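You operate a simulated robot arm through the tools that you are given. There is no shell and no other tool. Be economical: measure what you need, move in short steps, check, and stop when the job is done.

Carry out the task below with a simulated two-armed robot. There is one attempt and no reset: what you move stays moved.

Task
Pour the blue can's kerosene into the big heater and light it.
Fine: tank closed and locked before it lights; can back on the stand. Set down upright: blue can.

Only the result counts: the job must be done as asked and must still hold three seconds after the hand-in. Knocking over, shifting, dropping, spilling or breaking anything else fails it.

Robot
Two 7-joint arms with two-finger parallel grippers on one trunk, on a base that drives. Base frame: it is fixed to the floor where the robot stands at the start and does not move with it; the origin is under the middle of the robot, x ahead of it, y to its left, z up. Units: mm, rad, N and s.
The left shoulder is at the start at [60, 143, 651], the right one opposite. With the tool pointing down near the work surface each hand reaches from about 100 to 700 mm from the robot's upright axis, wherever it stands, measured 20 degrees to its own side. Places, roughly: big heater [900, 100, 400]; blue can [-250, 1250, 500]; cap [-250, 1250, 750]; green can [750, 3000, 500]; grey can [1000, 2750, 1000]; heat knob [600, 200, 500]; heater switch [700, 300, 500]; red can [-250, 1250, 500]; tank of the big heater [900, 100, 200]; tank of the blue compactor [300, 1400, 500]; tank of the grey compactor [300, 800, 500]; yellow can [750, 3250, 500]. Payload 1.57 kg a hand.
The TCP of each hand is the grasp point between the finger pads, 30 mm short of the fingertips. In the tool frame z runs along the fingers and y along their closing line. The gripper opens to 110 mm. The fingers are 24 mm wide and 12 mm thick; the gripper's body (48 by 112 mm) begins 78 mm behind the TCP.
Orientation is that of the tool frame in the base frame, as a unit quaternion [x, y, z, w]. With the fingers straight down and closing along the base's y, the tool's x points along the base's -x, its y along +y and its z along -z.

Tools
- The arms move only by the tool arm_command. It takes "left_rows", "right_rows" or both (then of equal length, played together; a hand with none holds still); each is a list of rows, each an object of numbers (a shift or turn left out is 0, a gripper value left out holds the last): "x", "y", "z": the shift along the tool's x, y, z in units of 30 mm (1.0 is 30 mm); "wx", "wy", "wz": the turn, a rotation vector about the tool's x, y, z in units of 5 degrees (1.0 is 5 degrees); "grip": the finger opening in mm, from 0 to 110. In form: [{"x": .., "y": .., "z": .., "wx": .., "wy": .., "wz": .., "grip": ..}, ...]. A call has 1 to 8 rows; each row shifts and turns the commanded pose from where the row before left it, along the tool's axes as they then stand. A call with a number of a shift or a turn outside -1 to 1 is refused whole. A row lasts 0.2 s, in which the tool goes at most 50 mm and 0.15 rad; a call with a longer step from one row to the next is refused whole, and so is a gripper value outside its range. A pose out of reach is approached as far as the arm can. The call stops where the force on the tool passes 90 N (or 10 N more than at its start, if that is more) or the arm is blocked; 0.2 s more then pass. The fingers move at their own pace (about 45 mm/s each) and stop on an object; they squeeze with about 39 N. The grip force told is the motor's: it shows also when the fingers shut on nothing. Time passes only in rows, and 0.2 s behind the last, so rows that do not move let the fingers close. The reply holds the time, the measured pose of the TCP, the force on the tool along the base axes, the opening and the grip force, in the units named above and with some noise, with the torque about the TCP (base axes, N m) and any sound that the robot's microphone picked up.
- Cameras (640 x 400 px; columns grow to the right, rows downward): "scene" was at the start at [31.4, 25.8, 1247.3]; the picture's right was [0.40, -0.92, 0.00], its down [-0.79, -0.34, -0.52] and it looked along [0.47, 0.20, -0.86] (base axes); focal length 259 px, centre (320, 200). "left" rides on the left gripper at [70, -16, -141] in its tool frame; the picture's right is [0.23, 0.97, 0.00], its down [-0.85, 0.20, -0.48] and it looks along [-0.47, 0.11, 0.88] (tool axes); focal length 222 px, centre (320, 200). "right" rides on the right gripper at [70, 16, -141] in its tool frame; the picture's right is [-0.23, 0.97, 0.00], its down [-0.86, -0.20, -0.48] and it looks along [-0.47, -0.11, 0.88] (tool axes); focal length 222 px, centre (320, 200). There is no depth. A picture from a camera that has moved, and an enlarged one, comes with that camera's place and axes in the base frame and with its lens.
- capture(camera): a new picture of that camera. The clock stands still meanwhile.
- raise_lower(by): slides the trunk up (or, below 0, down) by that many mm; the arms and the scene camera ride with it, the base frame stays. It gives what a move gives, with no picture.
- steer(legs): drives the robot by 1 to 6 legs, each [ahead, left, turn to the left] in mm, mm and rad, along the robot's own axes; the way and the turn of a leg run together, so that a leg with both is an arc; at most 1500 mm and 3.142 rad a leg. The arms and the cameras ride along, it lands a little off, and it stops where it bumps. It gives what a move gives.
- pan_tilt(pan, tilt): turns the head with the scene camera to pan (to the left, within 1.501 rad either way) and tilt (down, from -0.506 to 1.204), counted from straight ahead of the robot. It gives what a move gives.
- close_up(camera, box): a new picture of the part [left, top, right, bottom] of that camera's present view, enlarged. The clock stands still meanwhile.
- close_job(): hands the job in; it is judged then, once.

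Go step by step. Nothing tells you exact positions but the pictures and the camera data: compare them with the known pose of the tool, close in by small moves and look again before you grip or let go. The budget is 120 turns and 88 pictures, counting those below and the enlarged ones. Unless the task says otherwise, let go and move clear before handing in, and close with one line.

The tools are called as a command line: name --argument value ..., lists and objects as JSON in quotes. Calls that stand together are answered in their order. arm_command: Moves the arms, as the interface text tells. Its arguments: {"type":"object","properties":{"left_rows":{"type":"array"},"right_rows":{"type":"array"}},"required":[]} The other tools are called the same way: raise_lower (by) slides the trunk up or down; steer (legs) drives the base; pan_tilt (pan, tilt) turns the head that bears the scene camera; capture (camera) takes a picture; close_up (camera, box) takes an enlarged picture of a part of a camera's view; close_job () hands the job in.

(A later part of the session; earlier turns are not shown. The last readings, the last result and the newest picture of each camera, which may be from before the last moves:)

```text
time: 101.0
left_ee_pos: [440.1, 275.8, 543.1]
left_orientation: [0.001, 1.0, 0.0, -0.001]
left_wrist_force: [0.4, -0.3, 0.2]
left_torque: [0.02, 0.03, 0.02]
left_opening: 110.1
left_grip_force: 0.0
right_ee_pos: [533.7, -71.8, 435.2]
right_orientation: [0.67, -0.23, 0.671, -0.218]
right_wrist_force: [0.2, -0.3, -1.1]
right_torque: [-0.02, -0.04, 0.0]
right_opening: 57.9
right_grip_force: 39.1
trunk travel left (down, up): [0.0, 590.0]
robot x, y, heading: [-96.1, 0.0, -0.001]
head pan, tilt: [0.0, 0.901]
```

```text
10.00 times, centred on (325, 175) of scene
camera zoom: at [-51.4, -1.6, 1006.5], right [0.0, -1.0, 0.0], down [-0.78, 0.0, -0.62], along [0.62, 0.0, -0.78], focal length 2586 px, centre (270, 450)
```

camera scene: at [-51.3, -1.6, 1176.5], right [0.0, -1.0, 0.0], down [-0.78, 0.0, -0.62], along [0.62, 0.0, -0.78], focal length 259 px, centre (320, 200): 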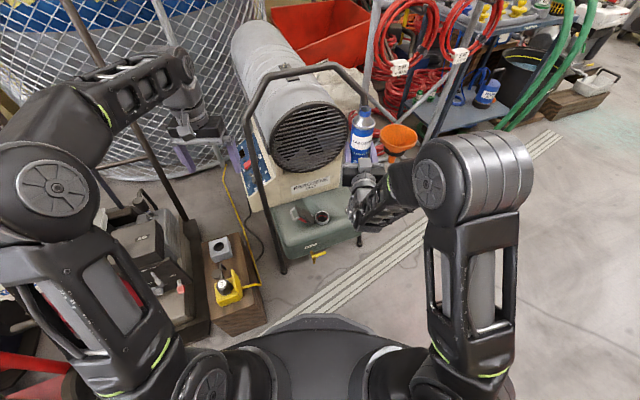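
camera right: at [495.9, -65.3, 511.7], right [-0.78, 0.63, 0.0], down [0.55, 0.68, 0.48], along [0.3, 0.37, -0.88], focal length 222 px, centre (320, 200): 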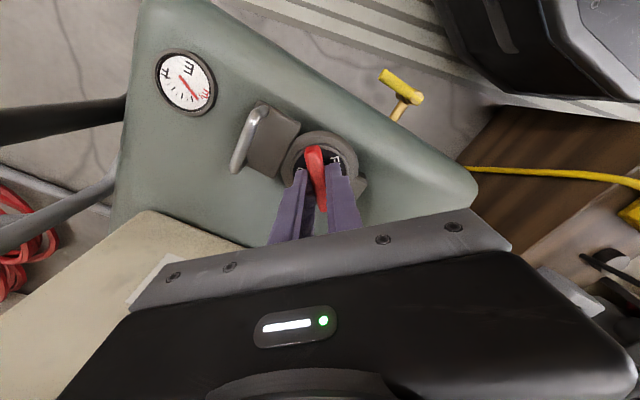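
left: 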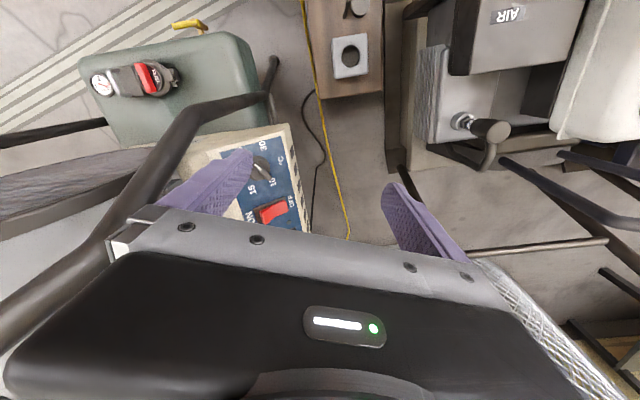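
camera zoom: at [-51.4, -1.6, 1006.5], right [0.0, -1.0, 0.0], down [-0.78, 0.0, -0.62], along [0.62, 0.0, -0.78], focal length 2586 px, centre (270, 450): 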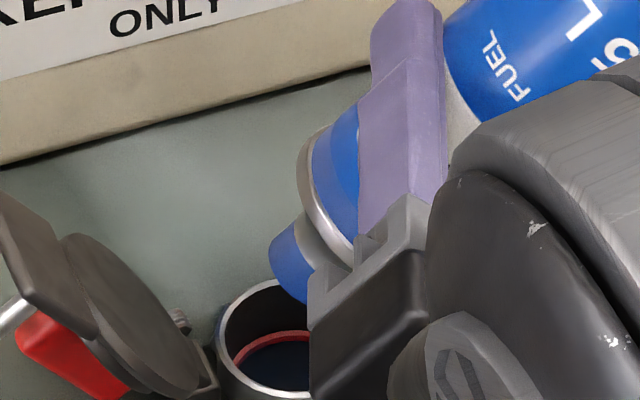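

No more drops. One more short hold, then I roll the can back along the same path.

arm_command --right_rows '[{"grip": 20}, {"grip": 20}, {"grip": 20}, {"grip": 20}, {"grip": 20}, {"grip": 20}]'

arm_command --right_rows '[{"wz": 0.8, "x": 0.0, "y": 0.235, "grip": 20}, {"wz": 0.8, "x": 0.02, "y": 0.23, "grip": 20}, {"wz": 0.8, "x": 0.035, "y": 0.23, "grip": 20}, {"wz": 0.8, "x": 0.05, "y": 0.225, "grip": 20}, {"wz": 0.8, "x": 0.06, "y": 0.22, "grip": 20}, {"wz": 0.6, "x": 0.01, "y": 0.16, "grip": 20}, {"wz": 0.6, "x": 0.02, "y": 0.155, "grip": 20}, {"wz": 0.6, "x": 0.03, "y": 0.155, "grip": 20}]'

arm_command --right_rows '[{"wz": 0.6, "x": 0.035, "y": 0.15, "grip": 20}, {"wz": 0.6, "x": 0.04, "y": 0.15, "grip": 20}, {"wz": 0.7, "x": 0.03, "y": 0.03, "grip": 20}, {"wz": 0.7, "x": 0.03, "y": 0.0, "grip": 20}, {"wz": 0.7, "x": 0.03, "y": -0.03, "grip": 20}, {"wz": 0.7, "x": 0.0, "y": -0.05, "grip": 20}, {"wz": 0.7, "x": -0.02, "y": -0.05, "grip": 20}, {"grip": 20}]'

close_up --camera "scene" --box '[260, 90, 420, 210]'

```text
time: 102.4
left_ee_pos: [440.2, 275.7, 543.5]
left_orientation: [0.0, 1.0, 0.0, 0.0]
left_wrist_force: [0.1, 0.3, -0.5]
left_torque: [-0.03, -0.01, -0.02]
left_opening: 110.0
left_grip_force: 0.1
right_ee_pos: [532.9, -71.2, 434.7]
right_orientation: [0.67, -0.23, 0.671, -0.218]
right_wrist_force: [0.0, 0.3, -1.1]
right_torque: [0.04, -0.01, 0.01]
right_opening: 57.9
right_grip_force: 39.6
trunk travel left (down, up): [0.0, 590.0]
robot x, y, heading: [-95.0, 1.4, -0.004]
head pan, tilt: [0.0, 0.901]
```

```text
time: 104.2
left_ee_pos: [440.7, 275.7, 544.8]
left_orientation: [0.0, 1.0, 0.0, -0.001]
left_wrist_force: [-0.5, 0.5, 0.3]
left_torque: [0.0, -0.02, 0.04]
left_opening: 109.9
left_grip_force: 0.0
right_ee_pos: [533.4, -109.6, 401.8]
right_orientation: [0.592, -0.39, 0.595, -0.378]
right_wrist_force: [-0.8, -0.8, -1.1]
right_torque: [-0.01, 0.04, 0.05]
right_opening: 58.1
right_grip_force: 39.1
trunk travel left (down, up): [0.0, 590.0]
robot x, y, heading: [-95.7, 1.4, -0.002]
head pan, tilt: [0.0, 0.901]
```

```text
time: 106.0
left_ee_pos: [440.7, 275.6, 543.0]
left_orientation: [0.001, 1.0, 0.0, 0.0]
left_wrist_force: [0.1, -0.5, -0.6]
left_torque: [0.0, -0.01, -0.03]
left_opening: 110.2
left_grip_force: 0.1
right_ee_pos: [531.7, -117.3, 397.8]
right_orientation: [0.499, -0.503, 0.505, -0.493]
right_wrist_force: [0.2, -0.2, -1.1]
right_torque: [0.02, 0.0, -0.02]
right_opening: 58.1
right_grip_force: 38.7
trunk travel left (down, up): [0.0, 590.0]
robot x, y, heading: [-93.0, -4.5, 0.003]
head pan, tilt: [0.0, 0.901]
```

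```text
3.33 times, centred on (340, 150) of scene
camera zoom: at [-51.4, -1.6, 1006.5], right [0.0, -1.0, 0.0], down [-0.78, 0.0, -0.62], along [0.62, 0.0, -0.78], focal length 862 px, centre (253, 367)
```

zoom: 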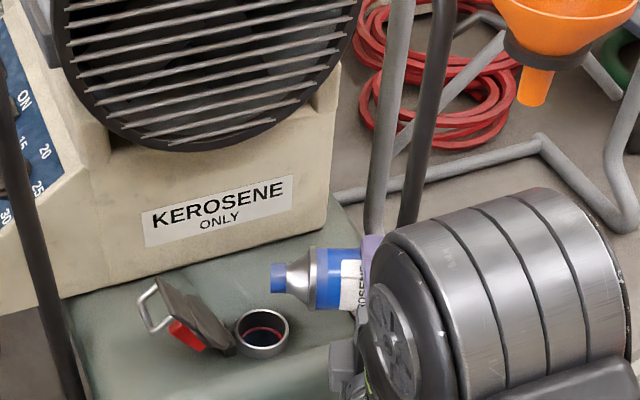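

The can is drained and nothing is on the tank top. I'll raise the trunk, then roll the can upright.

raise_lower --by 170

arm_command --right_rows '[{"wz": 1, "grip": 20}, {"wz": 1, "grip": 20}, {"wz": 1, "grip": 20}, {"wz": 1, "grip": 20}, {"wz": 1, "grip": 20}, {"wz": 1, "grip": 20}, {"wz": 1, "grip": 20}, {"wz": 1, "grip": 20}]'

arm_command --right_rows '[{"wz": 1, "grip": 20}, {"wz": 1, "grip": 20}, {"wz": 1, "grip": 20}, {"wz": 1, "grip": 20}, {"wz": 1, "grip": 20}, {"wz": 1, "grip": 20}, {"wz": 1, "grip": 20}, {"wz": 1, "grip": 20}]'

steer --legs '[[-350, 0, 0]]'

close_up --camera "scene" --box '[260, 60, 420, 200]'

```text
time: 107.9
left_ee_pos: [439.3, 276.3, 713.3]
left_orientation: [0.0, 1.0, -0.001, -0.001]
left_wrist_force: [-0.4, 0.1, -0.3]
left_torque: [-0.03, -0.01, -0.03]
left_opening: 110.2
left_grip_force: 0.0
right_ee_pos: [532.5, -117.0, 569.1]
right_orientation: [0.5, -0.503, 0.506, -0.492]
right_wrist_force: [0.0, 0.1, -1.2]
right_torque: [0.0, 0.04, 0.01]
right_opening: 57.8
right_grip_force: 39.4
trunk travel left (down, up): [-170.0, 420.0]
robot x, y, heading: [-98.3, 0.1, -0.004]
head pan, tilt: [0.0, 0.901]
```

```text
time: 109.7
left_ee_pos: [440.2, 276.4, 712.8]
left_orientation: [0.001, 1.0, 0.0, 0.0]
left_wrist_force: [0.2, 0.3, -0.7]
left_torque: [0.02, 0.0, -0.03]
left_opening: 110.0
left_grip_force: 0.0
right_ee_pos: [531.5, -116.6, 567.3]
right_orientation: [-0.296, 0.644, -0.307, 0.635]
right_wrist_force: [0.1, -0.5, -0.2]
right_torque: [0.02, 0.01, 0.01]
right_opening: 58.1
right_grip_force: 38.9
trunk travel left (down, up): [-170.0, 420.0]
robot x, y, heading: [-98.8, -0.6, -0.001]
head pan, tilt: [0.0, 0.901]
```

```text
time: 111.5
left_ee_pos: [440.0, 276.6, 712.0]
left_orientation: [0.001, 1.0, 0.0, 0.0]
left_wrist_force: [-0.3, 0.1, -0.5]
left_torque: [0.0, 0.04, -0.01]
left_opening: 109.7
left_grip_force: 0.1
right_ee_pos: [532.6, -116.9, 569.6]
right_orientation: [-0.059, 0.706, -0.071, 0.702]
right_wrist_force: [-0.7, 0.6, -1.4]
right_torque: [0.01, 0.04, 0.01]
right_opening: 57.9
right_grip_force: 38.9
trunk travel left (down, up): [-170.0, 420.0]
robot x, y, heading: [-98.8, 0.6, 0.002]
head pan, tilt: [0.0, 0.901]
```

```text
time: 113.8
left_ee_pos: [92.0, 276.5, 713.7]
left_orientation: [0.0, 1.0, 0.0, 0.0]
left_wrist_force: [-0.3, 0.2, -0.8]
left_torque: [-0.02, 0.03, -0.01]
left_opening: 109.9
left_grip_force: 0.0
right_ee_pos: [183.4, -117.2, 568.5]
right_orientation: [-0.059, 0.706, -0.072, 0.702]
right_wrist_force: [-0.2, 0.2, -1.3]
right_torque: [0.02, 0.02, -0.05]
right_opening: 57.9
right_grip_force: 38.7
trunk travel left (down, up): [-170.0, 420.0]
robot x, y, heading: [-440.6, -2.2, -0.001]
head pan, tilt: [0.0, 0.901]
```

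```text
2.86 times, centred on (340, 130) of scene
camera zoom: at [-400.2, -1.0, 1176.5], right [0.0, -1.0, 0.0], down [-0.78, 0.0, -0.62], along [0.62, 0.0, -0.78], focal length 739 px, centre (263, 400)
```

zoom: 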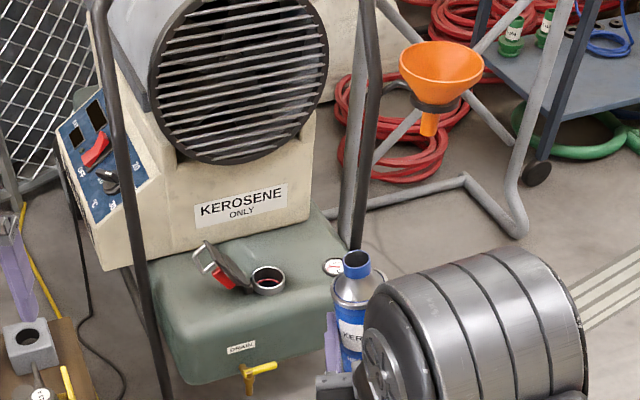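

Can still leans about 5° left; I'll straighten it, raise the trunk and drive back to the stand by the same route.

arm_command --right_rows '[{"wz": 0.55, "grip": 20}, {"wz": 0.5, "grip": 20}, {"grip": 20}]'

raise_lower --by 100

steer --legs '[[-310, 0, 0], [-150, 600, 0], [-252, 457, 0], [0, 0, 0.3]]'

pan_tilt --pan 0.0 --tilt 0.7

capture --camera "scene"

```text
time: 114.6
left_ee_pos: [91.5, 275.9, 713.9]
left_orientation: [0.001, 1.0, 0.0, 0.001]
left_wrist_force: [-0.2, -0.6, -0.3]
left_torque: [-0.02, 0.02, -0.01]
left_opening: 109.9
left_grip_force: 0.1
right_ee_pos: [188.1, -115.2, 571.4]
right_orientation: [-0.027, 0.71, -0.039, 0.702]
right_wrist_force: [-0.5, -1.3, -1.5]
right_torque: [0.0, 0.0, 0.0]
right_opening: 58.0
right_grip_force: 38.7
right hand out of reach, approached as far as the arm can: row 2
trunk travel left (down, up): [-170.0, 420.0]
robot x, y, heading: [-442.7, -0.5, 0.002]
head pan, tilt: [0.0, 0.901]
```

```text
time: 115.9
left_ee_pos: [92.3, 278.0, 813.8]
left_orientation: [0.001, 1.0, 0.001, 0.001]
left_wrist_force: [-0.1, -1.4, -0.3]
left_torque: [0.01, -0.01, -0.01]
left_opening: 109.9
left_grip_force: 0.1
right_ee_pos: [187.4, -115.8, 671.4]
right_orientation: [-0.029, 0.71, -0.039, 0.702]
right_wrist_force: [0.1, -0.6, -1.0]
right_torque: [0.01, 0.0, -0.01]
right_opening: 58.1
right_grip_force: 39.2
trunk travel left (down, up): [-270.0, 320.0]
robot x, y, heading: [-449.1, 0.3, -0.004]
head pan, tilt: [0.0, 0.901]
```

```text
time: 124.7
left_ee_pos: [-717.6, 1480.4, 812.8]
left_orientation: [-0.142, 0.99, -0.001, 0.0]
left_wrist_force: [-0.2, -0.4, -0.4]
left_torque: [-0.04, 0.01, -0.04]
left_opening: 110.0
left_grip_force: 0.0
right_ee_pos: [-512.8, 1132.6, 671.2]
right_orientation: [-0.129, 0.699, 0.061, 0.701]
right_wrist_force: [-0.1, -0.1, -0.6]
right_torque: [0.02, 0.03, -0.01]
right_opening: 57.9
right_grip_force: 39.1
trunk travel left (down, up): [-270.0, 320.0]
robot x, y, heading: [-1152.1, 1061.0, 0.287]
head pan, tilt: [0.0, 0.901]
```

```text
time: 125.4
left_ee_pos: [-717.5, 1480.6, 812.9]
left_orientation: [-0.142, 0.99, 0.0, 0.0]
left_wrist_force: [-0.7, 0.4, 0.3]
left_torque: [0.0, 0.01, 0.01]
left_opening: 110.0
left_grip_force: 0.0
right_ee_pos: [-513.2, 1132.2, 672.2]
right_orientation: [-0.129, 0.699, 0.061, 0.701]
right_wrist_force: [0.4, -0.4, -1.1]
right_torque: [0.02, 0.04, 0.01]
right_opening: 57.9
right_grip_force: 38.9
trunk travel left (down, up): [-270.0, 320.0]
robot x, y, heading: [-1156.7, 1064.2, 0.284]
head pan, tilt: [0.0, 0.7]
```

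```text
30 pictures are left
camera scene: at [-1100.6, 1077.2, 1292.6], right [0.28, -0.96, 0.0], down [-0.62, -0.18, -0.76], along [0.73, 0.22, -0.64], focal length 259 px, centre (320, 200)
```

scene: 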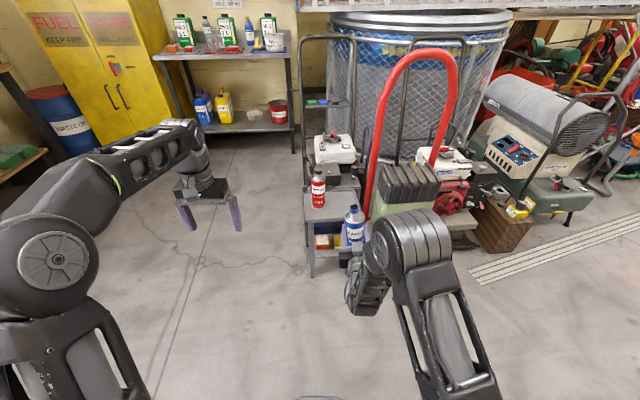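

steer --legs '[[347, 8, 0]]'

close_up --camera "scene" --box '[270, 130, 430, 270]'

```text
time: 127.7
left_ee_pos: [-381.3, 1591.6, 812.3]
left_orientation: [-0.146, 0.989, 0.0, 0.0]
left_wrist_force: [-0.1, -1.2, -0.9]
left_torque: [-0.01, 0.04, -0.01]
left_opening: 109.9
left_grip_force: 0.0
right_ee_pos: [-177.7, 1246.4, 672.0]
right_orientation: [-0.131, 0.699, 0.064, 0.7]
right_wrist_force: [0.9, 0.4, -0.4]
right_torque: [0.0, 0.0, 0.02]
right_opening: 58.2
right_grip_force: 39.4
trunk travel left (down, up): [-270.0, 320.0]
robot x, y, heading: [-817.1, 1174.9, 0.291]
head pan, tilt: [0.0, 0.7]
```

```text
2.86 times, centred on (350, 200) of scene
camera zoom: at [-763.3, 1186.9, 1292.6], right [0.29, -0.96, 0.0], down [-0.62, -0.19, -0.76], along [0.73, 0.22, -0.64], focal length 739 px, centre (234, 200)
```

zoom: 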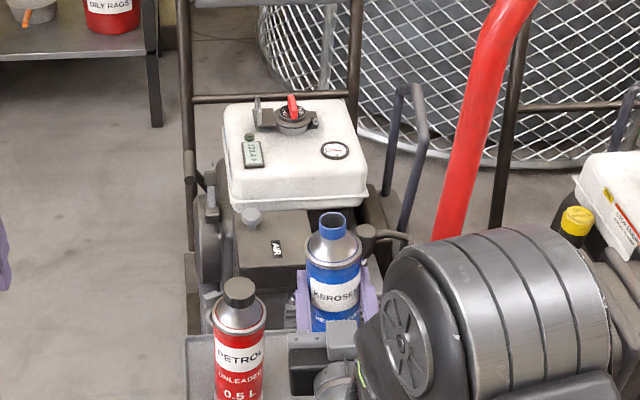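

The can leans ~5° left, same as the tool's roll. I'll reach slightly forward and roll the rest to vertical.

arm_command --right_rows '[{"z": 0.4, "grip": 20}, {"wz": 0.5, "grip": 20}, {"wz": 0.55, "grip": 20}, {"grip": 20}]'

close_up --camera "scene" --box '[270, 130, 430, 270]'

```text
time: 128.7
left_ee_pos: [-382.3, 1592.2, 813.1]
left_orientation: [-0.145, 0.989, 0.0, 0.0]
left_wrist_force: [0.5, 0.0, 0.6]
left_torque: [-0.01, -0.01, 0.02]
left_opening: 110.0
left_grip_force: 0.0
right_ee_pos: [-167.7, 1256.2, 673.1]
right_orientation: [-0.096, 0.705, 0.092, 0.697]
right_wrist_force: [0.8, 0.8, -1.3]
right_torque: [0.04, 0.02, -0.05]
right_opening: 58.0
right_grip_force: 39.0
right hand out of reach, approached as far as the arm can: row 3
trunk travel left (down, up): [-270.0, 320.0]
robot x, y, heading: [-818.0, 1171.8, 0.292]
head pan, tilt: [0.0, 0.7]
```

```text
2.86 times, centred on (350, 200) of scene
camera zoom: at [-763.4, 1186.8, 1292.6], right [0.29, -0.96, 0.0], down [-0.62, -0.19, -0.76], along [0.73, 0.22, -0.64], focal length 739 px, centre (234, 200)
```

zoom: 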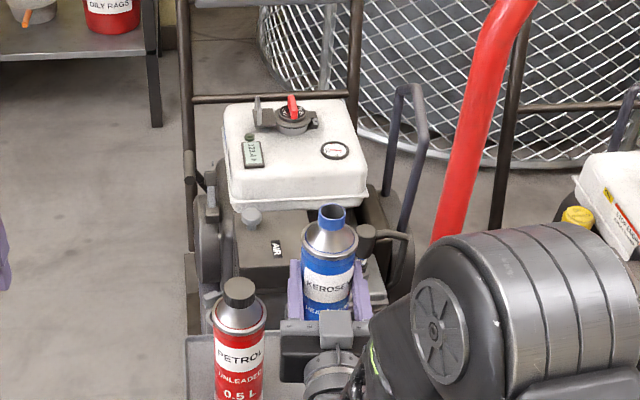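

steer --legs '[[-18, -14, 0]]'

raise_lower --by -75

close_up --camera "scene" --box '[270, 130, 430, 270]'

```text
time: 129.5
left_ee_pos: [-394.9, 1572.5, 812.7]
left_orientation: [-0.146, 0.989, 0.0, 0.0]
left_wrist_force: [0.2, 1.0, -0.8]
left_torque: [-0.03, 0.01, 0.0]
left_opening: 110.1
left_grip_force: 0.0
right_ee_pos: [-180.9, 1238.2, 673.0]
right_orientation: [-0.097, 0.705, 0.091, 0.696]
right_wrist_force: [-0.1, 0.1, -1.9]
right_torque: [0.02, -0.02, -0.01]
right_opening: 58.0
right_grip_force: 39.2
trunk travel left (down, up): [-270.0, 320.0]
robot x, y, heading: [-829.7, 1150.9, 0.3]
head pan, tilt: [0.0, 0.7]
```

```text
time: 130.6
left_ee_pos: [-394.8, 1573.4, 738.1]
left_orientation: [-0.147, 0.989, 0.0, -0.001]
left_wrist_force: [0.9, 0.0, -0.4]
left_torque: [-0.01, 0.0, -0.02]
left_opening: 109.8
left_grip_force: 0.1
right_ee_pos: [-180.9, 1238.5, 598.1]
right_orientation: [-0.097, 0.705, 0.092, 0.697]
right_wrist_force: [-0.3, 0.9, -0.5]
right_torque: [0.01, 0.0, -0.05]
right_opening: 58.1
right_grip_force: 38.7
trunk travel left (down, up): [-195.0, 395.0]
robot x, y, heading: [-827.7, 1154.5, 0.292]
head pan, tilt: [0.0, 0.7]
```

```text
2.86 times, centred on (350, 200) of scene
camera zoom: at [-776.8, 1167.7, 1217.7], right [0.29, -0.96, 0.0], down [-0.62, -0.19, -0.76], along [0.73, 0.22, -0.64], focal length 739 px, centre (234, 200)
```

zoom: 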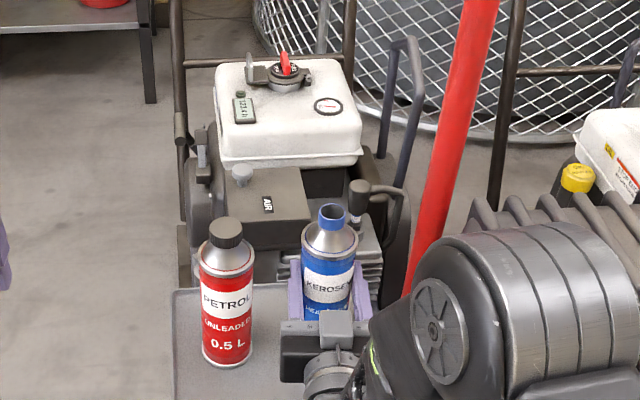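

raise_lower --by -10

raise_lower --by -4

raise_lower --by -3

```text
time: 131.2
left_ee_pos: [-396.2, 1573.5, 728.3]
left_orientation: [-0.146, 0.989, 0.0, 0.0]
left_wrist_force: [0.0, -0.1, 0.0]
left_torque: [0.03, -0.02, 0.02]
left_opening: 110.1
left_grip_force: 0.1
right_ee_pos: [-181.5, 1237.4, 588.5]
right_orientation: [-0.097, 0.705, 0.092, 0.696]
right_wrist_force: [0.0, 0.4, -1.0]
right_torque: [0.01, 0.0, 0.02]
right_opening: 58.0
right_grip_force: 38.9
trunk travel left (down, up): [-185.0, 405.0]
robot x, y, heading: [-830.1, 1153.3, 0.293]
head pan, tilt: [0.0, 0.7]
```

```text
time: 131.7
left_ee_pos: [-395.4, 1572.6, 724.5]
left_orientation: [-0.146, 0.989, 0.001, -0.001]
left_wrist_force: [-0.1, 0.2, 0.3]
left_torque: [0.02, 0.05, 0.0]
left_opening: 109.7
left_grip_force: 0.0
right_ee_pos: [-180.9, 1237.0, 585.1]
right_orientation: [-0.096, 0.703, 0.092, 0.698]
right_wrist_force: [0.4, -0.3, 4.5]
right_torque: [0.05, -0.18, 0.03]
right_opening: 58.2
right_grip_force: 39.1
trunk travel left (down, up): [-181.0, 409.0]
robot x, y, heading: [-823.0, 1155.1, 0.293]
head pan, tilt: [0.0, 0.7]
```

```text
time: 132.2
left_ee_pos: [-396.7, 1573.2, 722.8]
left_orientation: [-0.146, 0.989, 0.0, 0.001]
left_wrist_force: [-0.3, -0.6, 0.6]
left_torque: [0.0, 0.0, 0.03]
left_opening: 110.0
left_grip_force: 0.1
right_ee_pos: [-180.6, 1238.3, 585.7]
right_orientation: [-0.095, 0.702, 0.092, 0.7]
right_wrist_force: [-2.6, -2.6, 19.9]
right_torque: [0.05, -0.34, -0.06]
right_opening: 58.2
right_grip_force: 38.8
trunk travel left (down, up): [-178.0, 412.0]
robot x, y, heading: [-830.8, 1155.1, 0.294]
head pan, tilt: [0.0, 0.7]
```

Contact with the stand at TCP z≈586. I'll ease 2 mm and open.

raise_lower --by 2

arm_command --right_rows '[{"grip": 62}, {"grip": 66}, {"grip": 72}, {"grip": 85}, {"grip": 100}, {}]'

close_up --camera "scene" --box '[270, 130, 430, 270]'

```text
time: 132.8
left_ee_pos: [-396.4, 1572.6, 723.8]
left_orientation: [-0.146, 0.989, 0.001, 0.0]
left_wrist_force: [0.0, -1.3, -0.6]
left_torque: [-0.02, 0.0, 0.01]
left_opening: 109.8
left_grip_force: 0.0
right_ee_pos: [-181.4, 1237.7, 585.4]
right_orientation: [-0.096, 0.703, 0.092, 0.699]
right_wrist_force: [4.9, 0.3, 15.7]
right_torque: [0.36, -0.99, -0.07]
right_opening: 58.2
right_grip_force: 39.0
trunk travel left (down, up): [-180.0, 410.0]
robot x, y, heading: [-829.5, 1155.8, 0.294]
head pan, tilt: [0.0, 0.7]
```

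```text
time: 134.2
left_ee_pos: [-396.5, 1574.2, 723.4]
left_orientation: [-0.146, 0.989, 0.0, 0.0]
left_wrist_force: [-0.3, -0.3, -0.5]
left_torque: [0.01, 0.01, 0.01]
left_opening: 110.2
left_grip_force: 0.1
right_ee_pos: [-181.0, 1237.3, 584.1]
right_orientation: [-0.096, 0.705, 0.091, 0.697]
right_wrist_force: [-0.3, 0.0, -0.6]
right_torque: [0.0, 0.04, -0.01]
right_opening: 99.9
right_grip_force: 0.1
trunk travel left (down, up): [-180.0, 410.0]
robot x, y, heading: [-829.8, 1150.7, 0.294]
head pan, tilt: [0.0, 0.7]
```

```text
2.86 times, centred on (350, 200) of scene
camera zoom: at [-776.8, 1167.8, 1202.7], right [0.29, -0.96, 0.0], down [-0.62, -0.19, -0.76], along [0.73, 0.22, -0.64], focal length 739 px, centre (234, 200)
```

zoom: 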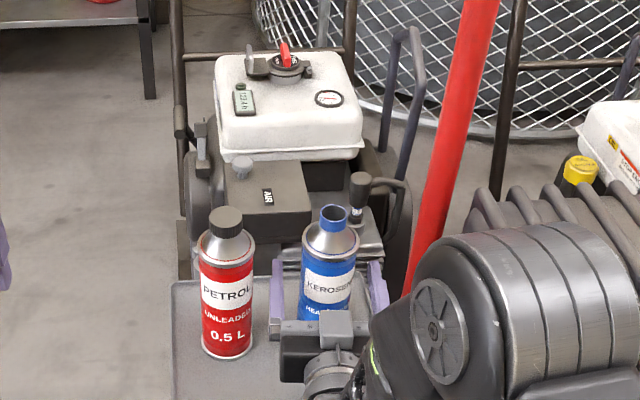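

The can stands by itself. Backing off straight.

arm_command --right_rows '[{"grip": 110}, {}]'

steer --legs '[[-150, 0, 0], [-180, 0, 0]]'

close_up --camera "scene" --box '[270, 130, 430, 270]'

```text
time: 134.8
left_ee_pos: [-395.0, 1572.4, 723.5]
left_orientation: [-0.147, 0.989, -0.001, 0.001]
left_wrist_force: [-0.1, 0.2, 0.2]
left_torque: [-0.01, -0.02, 0.04]
left_opening: 110.0
left_grip_force: 0.1
right_ee_pos: [-181.0, 1238.2, 583.8]
right_orientation: [-0.096, 0.705, 0.091, 0.697]
right_wrist_force: [-0.4, 0.0, -1.0]
right_torque: [0.01, 0.0, 0.0]
right_opening: 110.0
right_grip_force: 0.0
trunk travel left (down, up): [-180.0, 410.0]
robot x, y, heading: [-827.5, 1153.0, 0.292]
head pan, tilt: [0.0, 0.7]
```

```text
time: 137.2
left_ee_pos: [-709.6, 1477.4, 723.2]
left_orientation: [-0.145, 0.989, 0.0, 0.0]
left_wrist_force: [-0.4, 0.8, -0.2]
left_torque: [0.03, 0.02, 0.04]
left_opening: 110.0
left_grip_force: 0.0
right_ee_pos: [-495.3, 1141.3, 582.9]
right_orientation: [-0.096, 0.705, 0.091, 0.697]
right_wrist_force: [-0.6, 0.2, -1.2]
right_torque: [-0.03, 0.02, 0.01]
right_opening: 110.1
right_grip_force: 0.2
trunk travel left (down, up): [-180.0, 410.0]
robot x, y, heading: [-1146.4, 1055.9, 0.294]
head pan, tilt: [0.0, 0.7]
```

```text
2.86 times, centred on (350, 200) of scene
camera zoom: at [-1090.8, 1072.7, 1202.7], right [0.29, -0.96, 0.0], down [-0.62, -0.19, -0.76], along [0.73, 0.22, -0.64], focal length 739 px, centre (234, 200)
```

zoom: 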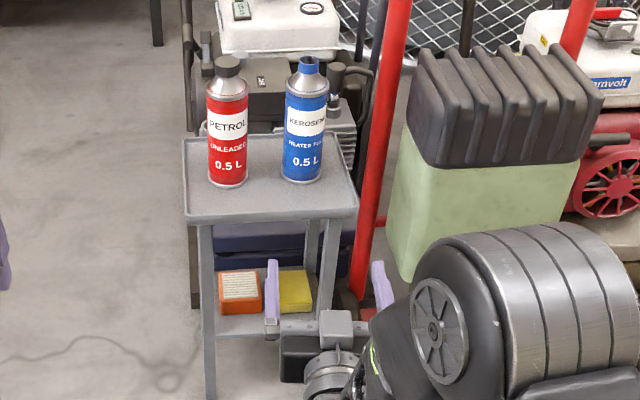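

The blue can stands upright on the stand next to the petrol can. Now I'll raise the trunk, point the right hand down again and drive back to the heater.

raise_lower --by 70

arm_command --right_rows '[{"wy": 1, "grip": 40}, {"wy": 1}, {"wy": 1}, {"wy": 1}, {"wy": 1}, {"wy": 1}, {"wy": 1}, {"wy": 1}]'

arm_command --right_rows '[{"wy": 1}, {"wy": 1}, {"wy": 1}, {"wy": 1}, {"wy": 1}, {"wy": 1}, {"wy": 1}, {"wy": 1}]'

arm_command --right_rows '[{"wy": 1}, {"wy": 0.85}, {"x": 1, "z": -1}, {"x": 1, "z": -1}, {"x": 1, "z": -1}, {"x": 1}]'

steer --legs '[[0, 0, -0.294], [250, -457, 0], [150, -600, 0], [300, 0, 0]]'

```text
time: 138.3
left_ee_pos: [-709.8, 1478.1, 791.1]
left_orientation: [-0.145, 0.989, 0.0, 0.0]
left_wrist_force: [-0.3, -1.0, -0.6]
left_torque: [0.0, 0.02, 0.0]
left_opening: 109.9
left_grip_force: 0.0
right_ee_pos: [-495.5, 1141.9, 653.5]
right_orientation: [-0.096, 0.705, 0.09, 0.697]
right_wrist_force: [0.2, 0.0, 0.3]
right_torque: [0.01, 0.02, 0.01]
right_opening: 110.2
right_grip_force: 0.1
trunk travel left (down, up): [-250.0, 340.0]
robot x, y, heading: [-1142.1, 1057.6, 0.287]
head pan, tilt: [0.0, 0.7]
```

```text
time: 140.1
left_ee_pos: [-709.0, 1477.3, 792.8]
left_orientation: [-0.146, 0.989, -0.001, 0.0]
left_wrist_force: [0.3, -0.9, 0.0]
left_torque: [0.01, 0.0, -0.01]
left_opening: 110.2
left_grip_force: 0.1
right_ee_pos: [-495.8, 1142.1, 654.9]
right_orientation: [-0.121, 0.901, 0.053, 0.414]
right_wrist_force: [0.2, 0.1, -0.8]
right_torque: [0.03, 0.02, 0.0]
right_opening: 39.9
right_grip_force: 0.1
trunk travel left (down, up): [-250.0, 340.0]
robot x, y, heading: [-1143.6, 1057.4, 0.29]
head pan, tilt: [0.0, 0.7]
```

```text
time: 141.9
left_ee_pos: [-709.9, 1477.4, 792.8]
left_orientation: [-0.144, 0.99, 0.0, -0.001]
left_wrist_force: [0.3, 0.5, 0.7]
left_torque: [0.01, 0.01, -0.01]
left_opening: 109.8
left_grip_force: 0.0
right_ee_pos: [-493.8, 1141.0, 653.3]
right_orientation: [-0.132, 0.988, 0.008, 0.08]
right_wrist_force: [0.0, 0.2, -0.5]
right_torque: [-0.01, -0.02, -0.02]
right_opening: 40.2
right_grip_force: 0.1
trunk travel left (down, up): [-250.0, 340.0]
robot x, y, heading: [-1144.4, 1057.1, 0.291]
head pan, tilt: [0.0, 0.7]
```

```text
time: 143.3
left_ee_pos: [-709.0, 1477.1, 792.9]
left_orientation: [-0.146, 0.989, 0.0, 0.0]
left_wrist_force: [0.3, 0.5, 0.6]
left_torque: [-0.03, 0.0, -0.04]
left_opening: 110.0
left_grip_force: 0.0
right_ee_pos: [-611.7, 1109.7, 744.9]
right_orientation: [-0.134, 0.991, -0.003, 0.0]
right_wrist_force: [0.2, -0.1, 1.0]
right_torque: [0.0, 0.0, 0.02]
right_opening: 40.1
right_grip_force: 0.0
trunk travel left (down, up): [-250.0, 340.0]
robot x, y, heading: [-1141.2, 1056.7, 0.293]
head pan, tilt: [0.0, 0.7]
```

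```text
time: 152.1
left_ee_pos: [94.0, 269.0, 791.5]
left_orientation: [0.004, 1.0, 0.0, 0.0]
left_wrist_force: [-0.5, -0.4, -0.6]
left_torque: [0.05, -0.04, -0.01]
left_opening: 110.0
left_grip_force: 0.0
right_ee_pos: [80.0, -111.8, 743.8]
right_orientation: [0.017, 1.0, -0.002, 0.001]
right_wrist_force: [0.2, 0.0, 0.2]
right_torque: [0.01, -0.02, 0.03]
right_opening: 40.1
right_grip_force: 0.1
trunk travel left (down, up): [-250.0, 340.0]
robot x, y, heading: [-443.3, -4.1, -0.006]
head pan, tilt: [0.0, 0.7]
```

arm_command --left_rows '[{"y": 1}, {"y": 1}]'

steer --legs '[[438, 4, 0.006]]'

pan_tilt --pan 0.1 --tilt 1.0

close_up --camera "scene" --box '[210, 90, 430, 260]'

```text
time: 152.7
left_ee_pos: [92.9, 328.8, 794.3]
left_orientation: [0.003, 1.0, 0.0, 0.0]
left_wrist_force: [0.2, -0.3, -0.1]
left_torque: [-0.02, -0.02, -0.01]
left_opening: 110.1
left_grip_force: 0.0
right_ee_pos: [80.4, -112.0, 743.5]
right_orientation: [0.017, 1.0, -0.003, 0.001]
right_wrist_force: [-0.5, -0.3, 0.1]
right_torque: [-0.01, 0.01, -0.02]
right_opening: 39.9
right_grip_force: 0.0
trunk travel left (down, up): [-250.0, 340.0]
robot x, y, heading: [-443.5, -6.5, -0.009]
head pan, tilt: [0.0, 0.7]
```

```text
time: 155.3
left_ee_pos: [528.9, 331.6, 794.0]
left_orientation: [0.003, 1.0, 0.0, 0.0]
left_wrist_force: [-0.1, -0.3, 0.7]
left_torque: [0.0, 0.0, 0.02]
left_opening: 110.0
left_grip_force: 0.2
right_ee_pos: [515.7, -109.2, 744.7]
right_orientation: [0.016, 1.0, -0.003, 0.001]
right_wrist_force: [0.2, -0.5, 0.3]
right_torque: [0.01, 0.01, 0.0]
right_opening: 40.2
right_grip_force: 0.0
trunk travel left (down, up): [-250.0, 340.0]
robot x, y, heading: [-8.4, -8.7, -0.005]
head pan, tilt: [0.0, 0.7]
```

```text
time: 156.1
left_ee_pos: [526.4, 331.3, 792.9]
left_orientation: [0.003, 1.0, 0.0, 0.0]
left_wrist_force: [0.2, -0.2, 0.9]
left_torque: [-0.01, 0.04, 0.01]
left_opening: 110.1
left_grip_force: 0.1
right_ee_pos: [514.4, -110.6, 744.8]
right_orientation: [0.016, 1.0, -0.002, 0.0]
right_wrist_force: [-0.2, 0.0, -0.7]
right_torque: [0.03, 0.01, 0.0]
right_opening: 40.2
right_grip_force: 0.1
trunk travel left (down, up): [-250.0, 340.0]
robot x, y, heading: [-6.3, -1.6, -0.004]
head pan, tilt: [0.099, 1.0]
```

```text
2.35 times, centred on (320, 175) of scene
camera zoom: at [29.4, 1.8, 1249.3], right [0.09, -1.0, 0.0], down [-0.84, -0.08, -0.54], along [0.54, 0.05, -0.84], focal length 608 px, centre (320, 259)
```

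zoom: 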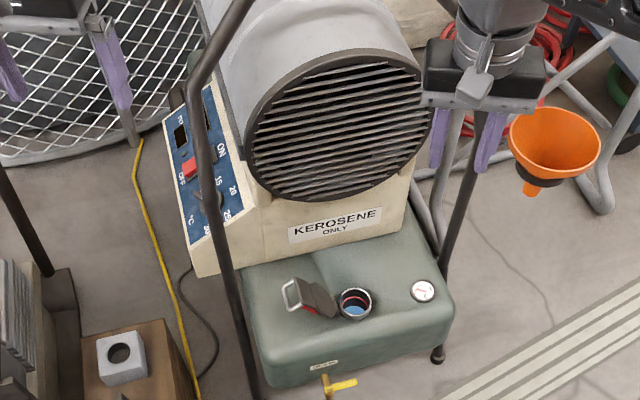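

Lid is still open, fuel visible. I'll bring the right hand back to the lid's rod the way it left.

arm_command --right_rows '[{"x": 0.4, "y": 0.66, "z": 0.94}, {"x": 0.4, "y": 0.66, "z": 0.94}, {"x": 0.4, "y": 0.66, "z": 0.94}, {"x": 0.4, "y": 0.66, "z": 0.94}, {"x": 0.4, "y": 0.66, "z": 0.94}, {"x": 0.4, "y": 0.66, "z": 0.94}, {"x": 0.4, "y": 0.66, "z": 0.94}, {"x": 0.4, "y": 0.66, "z": 0.94}]'

arm_command --right_rows '[{"wz": -0.92, "grip": 34}, {"wz": -0.92}, {"wz": -0.92}, {"wz": -0.92}, {"wz": -0.92}, {"x": -1}, {"x": -1}]'

close_up --camera "right" --box '[200, 60, 440, 240]'

```text
time: 157.9
left_ee_pos: [528.0, 330.4, 793.1]
left_orientation: [0.003, 1.0, 0.0, 0.0]
left_wrist_force: [-0.2, -0.2, -0.3]
left_torque: [0.0, 0.03, -0.02]
left_opening: 109.9
left_grip_force: 0.0
right_ee_pos: [424.2, 52.4, 518.2]
right_orientation: [0.016, 1.0, -0.003, 0.001]
right_wrist_force: [-0.8, -0.1, -0.6]
right_torque: [0.01, -0.02, 0.01]
right_opening: 40.0
right_grip_force: 0.1
trunk travel left (down, up): [-250.0, 340.0]
robot x, y, heading: [-12.0, -4.4, -0.009]
head pan, tilt: [0.099, 1.0]
```

```text
time: 159.5
left_ee_pos: [527.7, 330.6, 794.0]
left_orientation: [0.002, 1.0, 0.0, 0.0]
left_wrist_force: [-0.1, 0.3, -0.4]
left_torque: [-0.01, 0.0, 0.02]
left_opening: 109.9
left_grip_force: 0.1
right_ee_pos: [480.4, 73.1, 517.5]
right_orientation: [-0.184, 0.983, -0.003, -0.001]
right_wrist_force: [-0.2, 0.2, -0.1]
right_torque: [-0.01, 0.03, 0.02]
right_opening: 34.2
right_grip_force: 0.0
trunk travel left (down, up): [-250.0, 340.0]
robot x, y, heading: [-6.9, -5.1, -0.006]
head pan, tilt: [0.099, 1.0]
```

```text
2.22 times, centred on (320, 150) of right
camera zoom: at [409.9, 63.5, 659.0], right [-0.14, 0.99, -0.01], down [0.87, 0.13, 0.48], along [0.47, 0.06, -0.88], focal length 494 px, centre (320, 311)
```

zoom: 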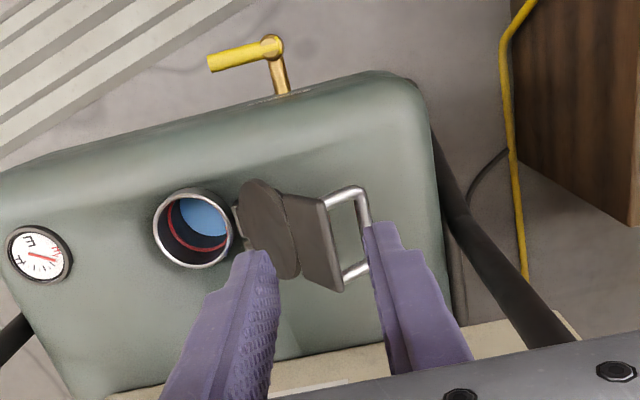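

The lid has settled at about 144° open; its rod is near (501,100,373). I'll move over it.

arm_command --right_rows '[{"x": -0.48, "y": 0.29}, {"x": -0.48, "y": 0.29}, {"z": 0.8}, {"z": 0.8}, {"z": 0.8}, {"z": 0.6}]'

close_up --camera "right" --box '[200, 60, 440, 240]'

```text
time: 160.9
left_ee_pos: [525.8, 329.3, 794.9]
left_orientation: [0.003, 1.0, 0.001, 0.001]
left_wrist_force: [0.5, 0.0, 1.2]
left_torque: [0.02, -0.01, -0.02]
left_opening: 109.8
left_grip_force: 0.2
right_ee_pos: [503.9, 95.3, 430.4]
right_orientation: [-0.183, 0.983, -0.003, 0.004]
right_wrist_force: [8.6, -12.6, 25.8]
right_torque: [-1.06, -0.24, 0.27]
right_opening: 47.4
right_grip_force: 7.7
trunk travel left (down, up): [-250.0, 340.0]
robot x, y, heading: [-9.9, -1.7, -0.006]
head pan, tilt: [0.099, 1.0]
```

```text
2.22 times, centred on (320, 150) of right
camera zoom: at [431.9, 85.5, 571.5], right [-0.14, 0.99, -0.01], down [0.87, 0.13, 0.49], along [0.48, 0.06, -0.87], focal length 494 px, centre (320, 311)
```

zoom: 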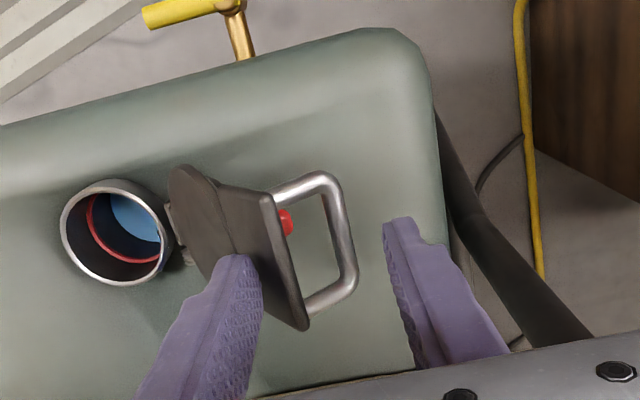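

The left finger pressed on the lid plate; pinching won't fit from this side. I'll lift, close the fingers and go outside the rod to push the lid over instead.

arm_command --right_rows '[{"z": -1}, {"z": -1, "grip": 0}, {"y": 0.65, "x": 0.25}, {"y": 0.65, "x": 0.25}, {}, {"z": 0.9}, {"z": 0.9}]'

close_up --camera "right" --box '[200, 60, 440, 240]'

```text
time: 162.5
left_ee_pos: [527.3, 331.1, 793.7]
left_orientation: [0.003, 1.0, 0.0, -0.001]
left_wrist_force: [0.4, 0.3, -0.5]
left_torque: [0.0, 0.01, 0.0]
left_opening: 110.1
left_grip_force: 0.1
right_ee_pos: [472.9, 129.4, 435.1]
right_orientation: [-0.184, 0.983, -0.002, 0.0]
right_wrist_force: [-0.7, -0.2, 0.0]
right_torque: [-0.02, -0.01, -0.01]
right_opening: 0.0
right_grip_force: 21.2
trunk travel left (down, up): [-250.0, 340.0]
robot x, y, heading: [-10.2, -4.8, -0.009]
head pan, tilt: [0.099, 1.0]
```

```text
2.22 times, centred on (320, 150) of right
camera zoom: at [401.9, 119.5, 576.5], right [-0.14, 0.99, -0.01], down [0.87, 0.13, 0.48], along [0.47, 0.06, -0.88], focal length 494 px, centre (320, 311)
```

zoom: 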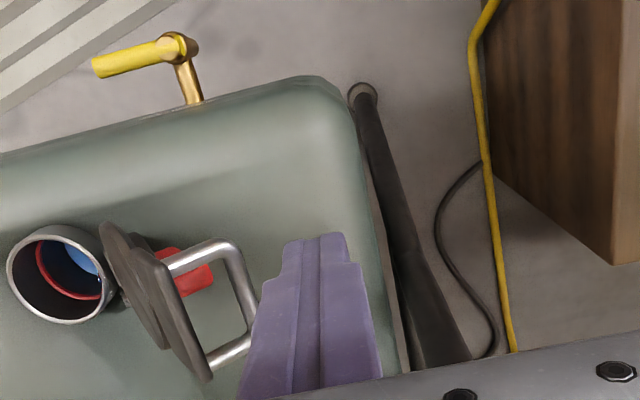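

arm_command --right_rows '[{"z": 0.7, "y": 0.1}, {"z": 0.7}, {"y": -0.6}, {"y": -0.6}, {"y": -0.6, "z": -0.2}]'

close_up --camera "right" --box '[200, 60, 440, 240]'

```text
time: 163.7
left_ee_pos: [522.1, 333.3, 797.3]
left_orientation: [0.002, 1.0, 0.0, 0.003]
left_wrist_force: [-1.8, -0.3, 0.7]
left_torque: [-0.01, 0.03, 0.0]
left_opening: 110.0
left_grip_force: 0.0
right_ee_pos: [486.0, 95.7, 407.6]
right_orientation: [-0.189, 0.982, 0.006, 0.005]
right_wrist_force: [-31.4, 37.7, 58.9]
right_torque: [-1.2, 0.0, -0.56]
right_opening: 0.0
right_grip_force: 21.0
trunk travel left (down, up): [-250.0, 340.0]
robot x, y, heading: [-12.7, -2.1, -0.005]
head pan, tilt: [0.099, 1.0]
```

```text
2.22 times, centred on (320, 150) of right
camera zoom: at [414.2, 82.7, 547.3], right [-0.15, 0.99, 0.01], down [0.87, 0.13, 0.49], along [0.48, 0.08, -0.87], focal length 494 px, centre (320, 311)
```

zoom: 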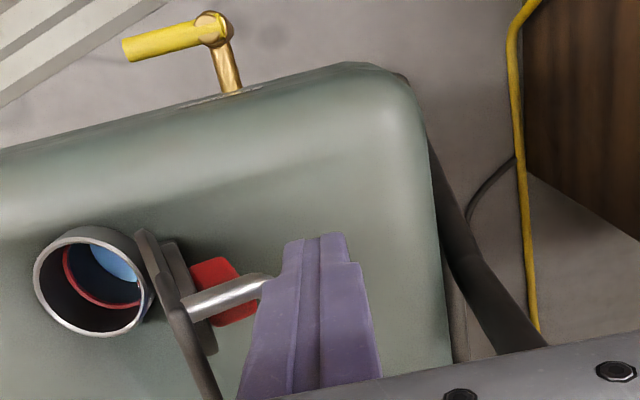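

The fingertip is bearing on top of the rod. I'll back out, go lower and push again.

arm_command --right_rows '[{"z": -0.3, "y": 0.4}, {"y": 0.6}, {"y": 0.6}, {"z": 0.8}, {"z": 0.7}]'

close_up --camera "right" --box '[200, 60, 440, 240]'

```text
time: 164.9
left_ee_pos: [527.4, 331.2, 794.2]
left_orientation: [0.003, 1.0, 0.0, 0.001]
left_wrist_force: [-0.6, -0.5, -0.8]
left_torque: [-0.01, 0.02, -0.03]
left_opening: 109.8
left_grip_force: 0.1
right_ee_pos: [473.6, 123.1, 360.6]
right_orientation: [-0.183, 0.983, -0.003, -0.001]
right_wrist_force: [-0.2, 0.0, 0.0]
right_torque: [-0.01, 0.02, 0.03]
right_opening: 0.0
right_grip_force: 21.3
trunk travel left (down, up): [-250.0, 340.0]
robot x, y, heading: [-7.7, -4.4, -0.002]
head pan, tilt: [0.099, 1.0]
```

```text
2.22 times, centred on (320, 150) of right
camera zoom: at [402.4, 114.7, 501.9], right [-0.14, 0.99, -0.01], down [0.87, 0.13, 0.48], along [0.47, 0.06, -0.88], focal length 494 px, centre (320, 311)
```

zoom: 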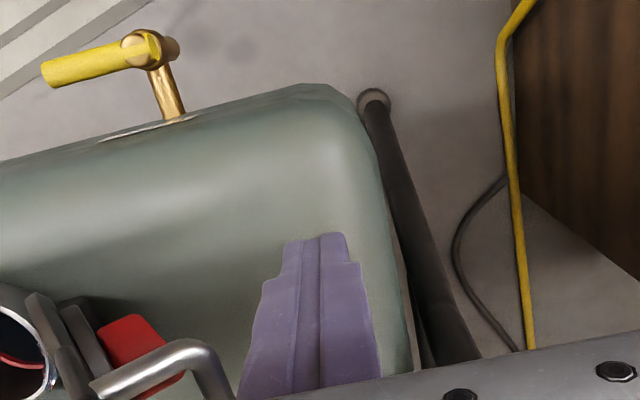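

arm_command --right_rows '[{"y": -0.6}, {"y": -0.6}, {"y": -0.6, "z": -0.3}, {"y": -0.5, "z": -0.4}]'

close_up --camera "right" --box '[200, 60, 440, 240]'

```text
time: 165.9
left_ee_pos: [528.1, 330.7, 793.1]
left_orientation: [0.003, 1.0, 0.001, 0.0]
left_wrist_force: [0.5, 0.1, -0.2]
left_torque: [0.01, -0.01, 0.01]
left_opening: 110.1
left_grip_force: 0.0
right_ee_pos: [498.7, 60.7, 381.6]
right_orientation: [-0.183, 0.983, -0.003, 0.0]
right_wrist_force: [0.3, 0.2, 0.3]
right_torque: [-0.02, -0.03, 0.02]
right_opening: 0.0
right_grip_force: 21.3
trunk travel left (down, up): [-250.0, 340.0]
robot x, y, heading: [-6.2, -5.2, -0.0]
head pan, tilt: [0.099, 1.0]
```

```text
2.22 times, centred on (320, 150) of right
camera zoom: at [427.2, 51.6, 523.1], right [-0.14, 0.99, -0.01], down [0.87, 0.13, 0.48], along [0.47, 0.06, -0.88], focal length 494 px, centre (320, 311)
```

zoom: 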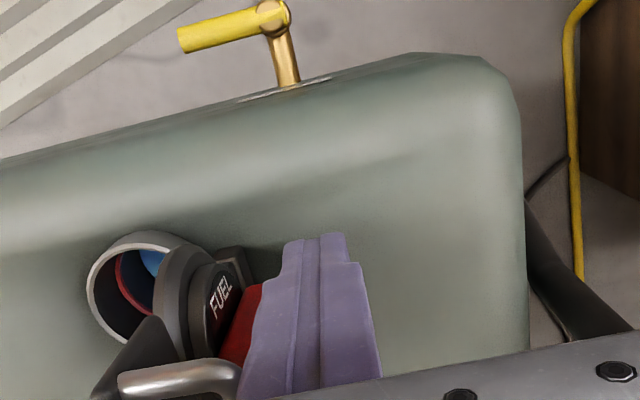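

The lid is about upright. Continuing to push it over with the finger higher.

arm_command --right_rows '[{"z": -0.9}, {"y": -0.7}, {"y": -0.7}, {"y": -0.7}]'

close_up --camera "right" --box '[200, 60, 440, 240]'

```text
time: 166.9
left_ee_pos: [527.0, 330.2, 794.4]
left_orientation: [0.003, 1.0, -0.001, 0.0]
left_wrist_force: [-0.3, 0.8, -0.3]
left_torque: [0.02, -0.02, 0.0]
left_opening: 109.9
left_grip_force: 0.0
right_ee_pos: [521.5, 2.3, 409.7]
right_orientation: [-0.184, 0.983, -0.003, 0.0]
right_wrist_force: [1.0, 0.4, 0.5]
right_torque: [0.0, 0.01, 0.02]
right_opening: 0.0
right_grip_force: 20.9
trunk travel left (down, up): [-250.0, 340.0]
robot x, y, heading: [-7.6, 0.8, -0.007]
head pan, tilt: [0.099, 1.0]
```

```text
2.22 times, centred on (320, 150) of right
camera zoom: at [450.4, -7.5, 551.4], right [-0.14, 0.99, -0.01], down [0.87, 0.13, 0.48], along [0.47, 0.06, -0.88], focal length 494 px, centre (320, 311)
```

zoom: 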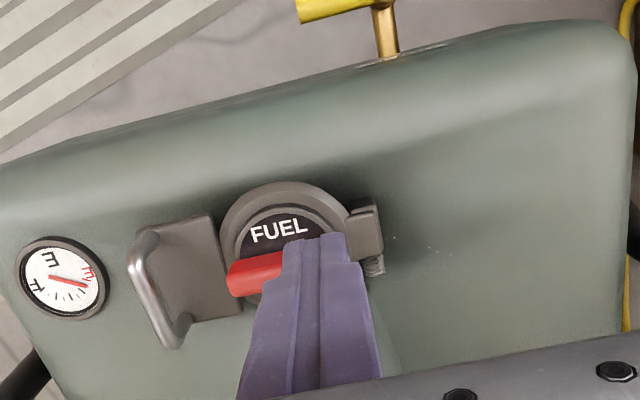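

The lid is closed. I'll rise, open the fingers, rotate to match the handle and lock it.

arm_command --right_rows '[{"z": -0.9, "grip": 40}, {"x": -0.43, "y": -0.6}, {"wz": -1}, {"wz": -1}, {"wz": -1}, {"wz": -1}, {"wz": -1}, {"wz": -1}]'

arm_command --right_rows '[{"wz": -1}, {"wz": -1}, {"wz": -1}, {"wz": -1}, {"wz": -1}, {"wz": -1}, {"wz": -1}, {"wz": -1}]'

arm_command --right_rows '[{"wz": -1}, {"wz": -1}, {"wz": -1}, {"wz": -1}, {}]'

close_up --camera "right" --box '[200, 60, 440, 240]'

```text
time: 168.7
left_ee_pos: [526.6, 330.9, 792.9]
left_orientation: [0.003, 1.0, 0.0, 0.0]
left_wrist_force: [0.7, 0.3, 0.1]
left_torque: [0.01, -0.02, 0.03]
left_opening: 109.8
left_grip_force: 0.0
right_ee_pos: [540.4, -10.1, 436.6]
right_orientation: [-0.434, 0.901, -0.004, 0.0]
right_wrist_force: [-0.5, 0.5, 0.2]
right_torque: [0.03, -0.01, -0.03]
right_opening: 39.9
right_grip_force: 0.1
trunk travel left (down, up): [-250.0, 340.0]
robot x, y, heading: [-10.9, -2.0, -0.007]
head pan, tilt: [0.099, 1.0]
```

```text
time: 170.5
left_ee_pos: [527.3, 330.5, 792.8]
left_orientation: [0.002, 1.0, 0.0, 0.001]
left_wrist_force: [-1.1, -0.1, 0.2]
left_torque: [0.01, -0.02, 0.02]
left_opening: 109.6
left_grip_force: 0.1
right_ee_pos: [540.4, -9.5, 436.5]
right_orientation: [0.715, -0.699, 0.002, 0.002]
right_wrist_force: [0.1, 0.1, 0.0]
right_torque: [-0.01, 0.01, 0.03]
right_opening: 40.0
right_grip_force: 0.0
trunk travel left (down, up): [-250.0, 340.0]
robot x, y, heading: [-9.3, -3.7, -0.008]
head pan, tilt: [0.099, 1.0]
```

```text
time: 171.7
left_ee_pos: [528.2, 330.3, 792.9]
left_orientation: [0.002, 1.0, 0.0, 0.0]
left_wrist_force: [-0.4, 0.4, -0.4]
left_torque: [0.02, -0.03, -0.01]
left_opening: 110.0
left_grip_force: 0.0
right_ee_pos: [539.9, -9.0, 437.5]
right_orientation: [0.825, -0.565, 0.002, 0.002]
right_wrist_force: [-0.3, 0.3, 0.3]
right_torque: [0.02, 0.01, 0.03]
right_opening: 40.1
right_grip_force: 0.0
trunk travel left (down, up): [-250.0, 340.0]
robot x, y, heading: [-8.3, -5.4, -0.005]
head pan, tilt: [0.099, 1.0]
```

```text
2.22 times, centred on (320, 150) of right
camera zoom: at [549.5, -80.0, 578.7], right [-0.99, -0.14, 0.0], down [-0.12, 0.87, 0.47], along [-0.07, 0.47, -0.88], focal length 494 px, centre (320, 311)
```

zoom: 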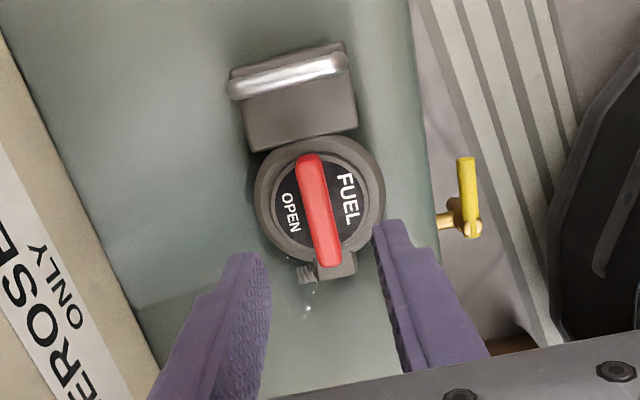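

arm_command --right_rows '[{"z": 0.8}, {"z": 0.8}, {"z": 0.5}, {"z": 0.1, "grip": 0}, {}, {}, {}]'

arm_command --right_rows '[{"wz": 1, "grip": 0}, {"wz": 1}, {"wz": 1}, {"wz": 1}, {"wz": 1}, {"wz": 1}]'

```text
time: 173.3
left_ee_pos: [526.6, 330.9, 792.9]
left_orientation: [0.002, 1.0, 0.0, 0.0]
left_wrist_force: [0.6, -0.5, -0.2]
left_torque: [0.0, 0.02, -0.02]
left_opening: 109.7
left_grip_force: 0.1
right_ee_pos: [539.7, -10.8, 370.2]
right_orientation: [0.825, -0.565, 0.001, 0.002]
right_wrist_force: [-0.6, -0.5, -0.9]
right_torque: [-0.02, -0.06, -0.01]
right_opening: 11.8
right_grip_force: 29.2
trunk travel left (down, up): [-250.0, 340.0]
robot x, y, heading: [-11.1, -5.7, -0.002]
head pan, tilt: [0.099, 1.0]
```

```text
time: 174.7
left_ee_pos: [527.9, 331.0, 792.7]
left_orientation: [0.003, 1.0, 0.0, 0.0]
left_wrist_force: [0.2, 0.1, 0.4]
left_torque: [-0.04, 0.03, 0.02]
left_opening: 110.1
left_grip_force: 0.0
right_ee_pos: [540.0, -10.6, 370.6]
right_orientation: [-0.65, 0.76, -0.002, -0.003]
right_wrist_force: [-0.2, -2.6, -5.4]
right_torque: [-0.4, 0.08, -0.01]
right_opening: 12.0
right_grip_force: 29.1
trunk travel left (down, up): [-250.0, 340.0]
robot x, y, heading: [-4.3, -5.9, -0.005]
head pan, tilt: [0.099, 1.0]
```

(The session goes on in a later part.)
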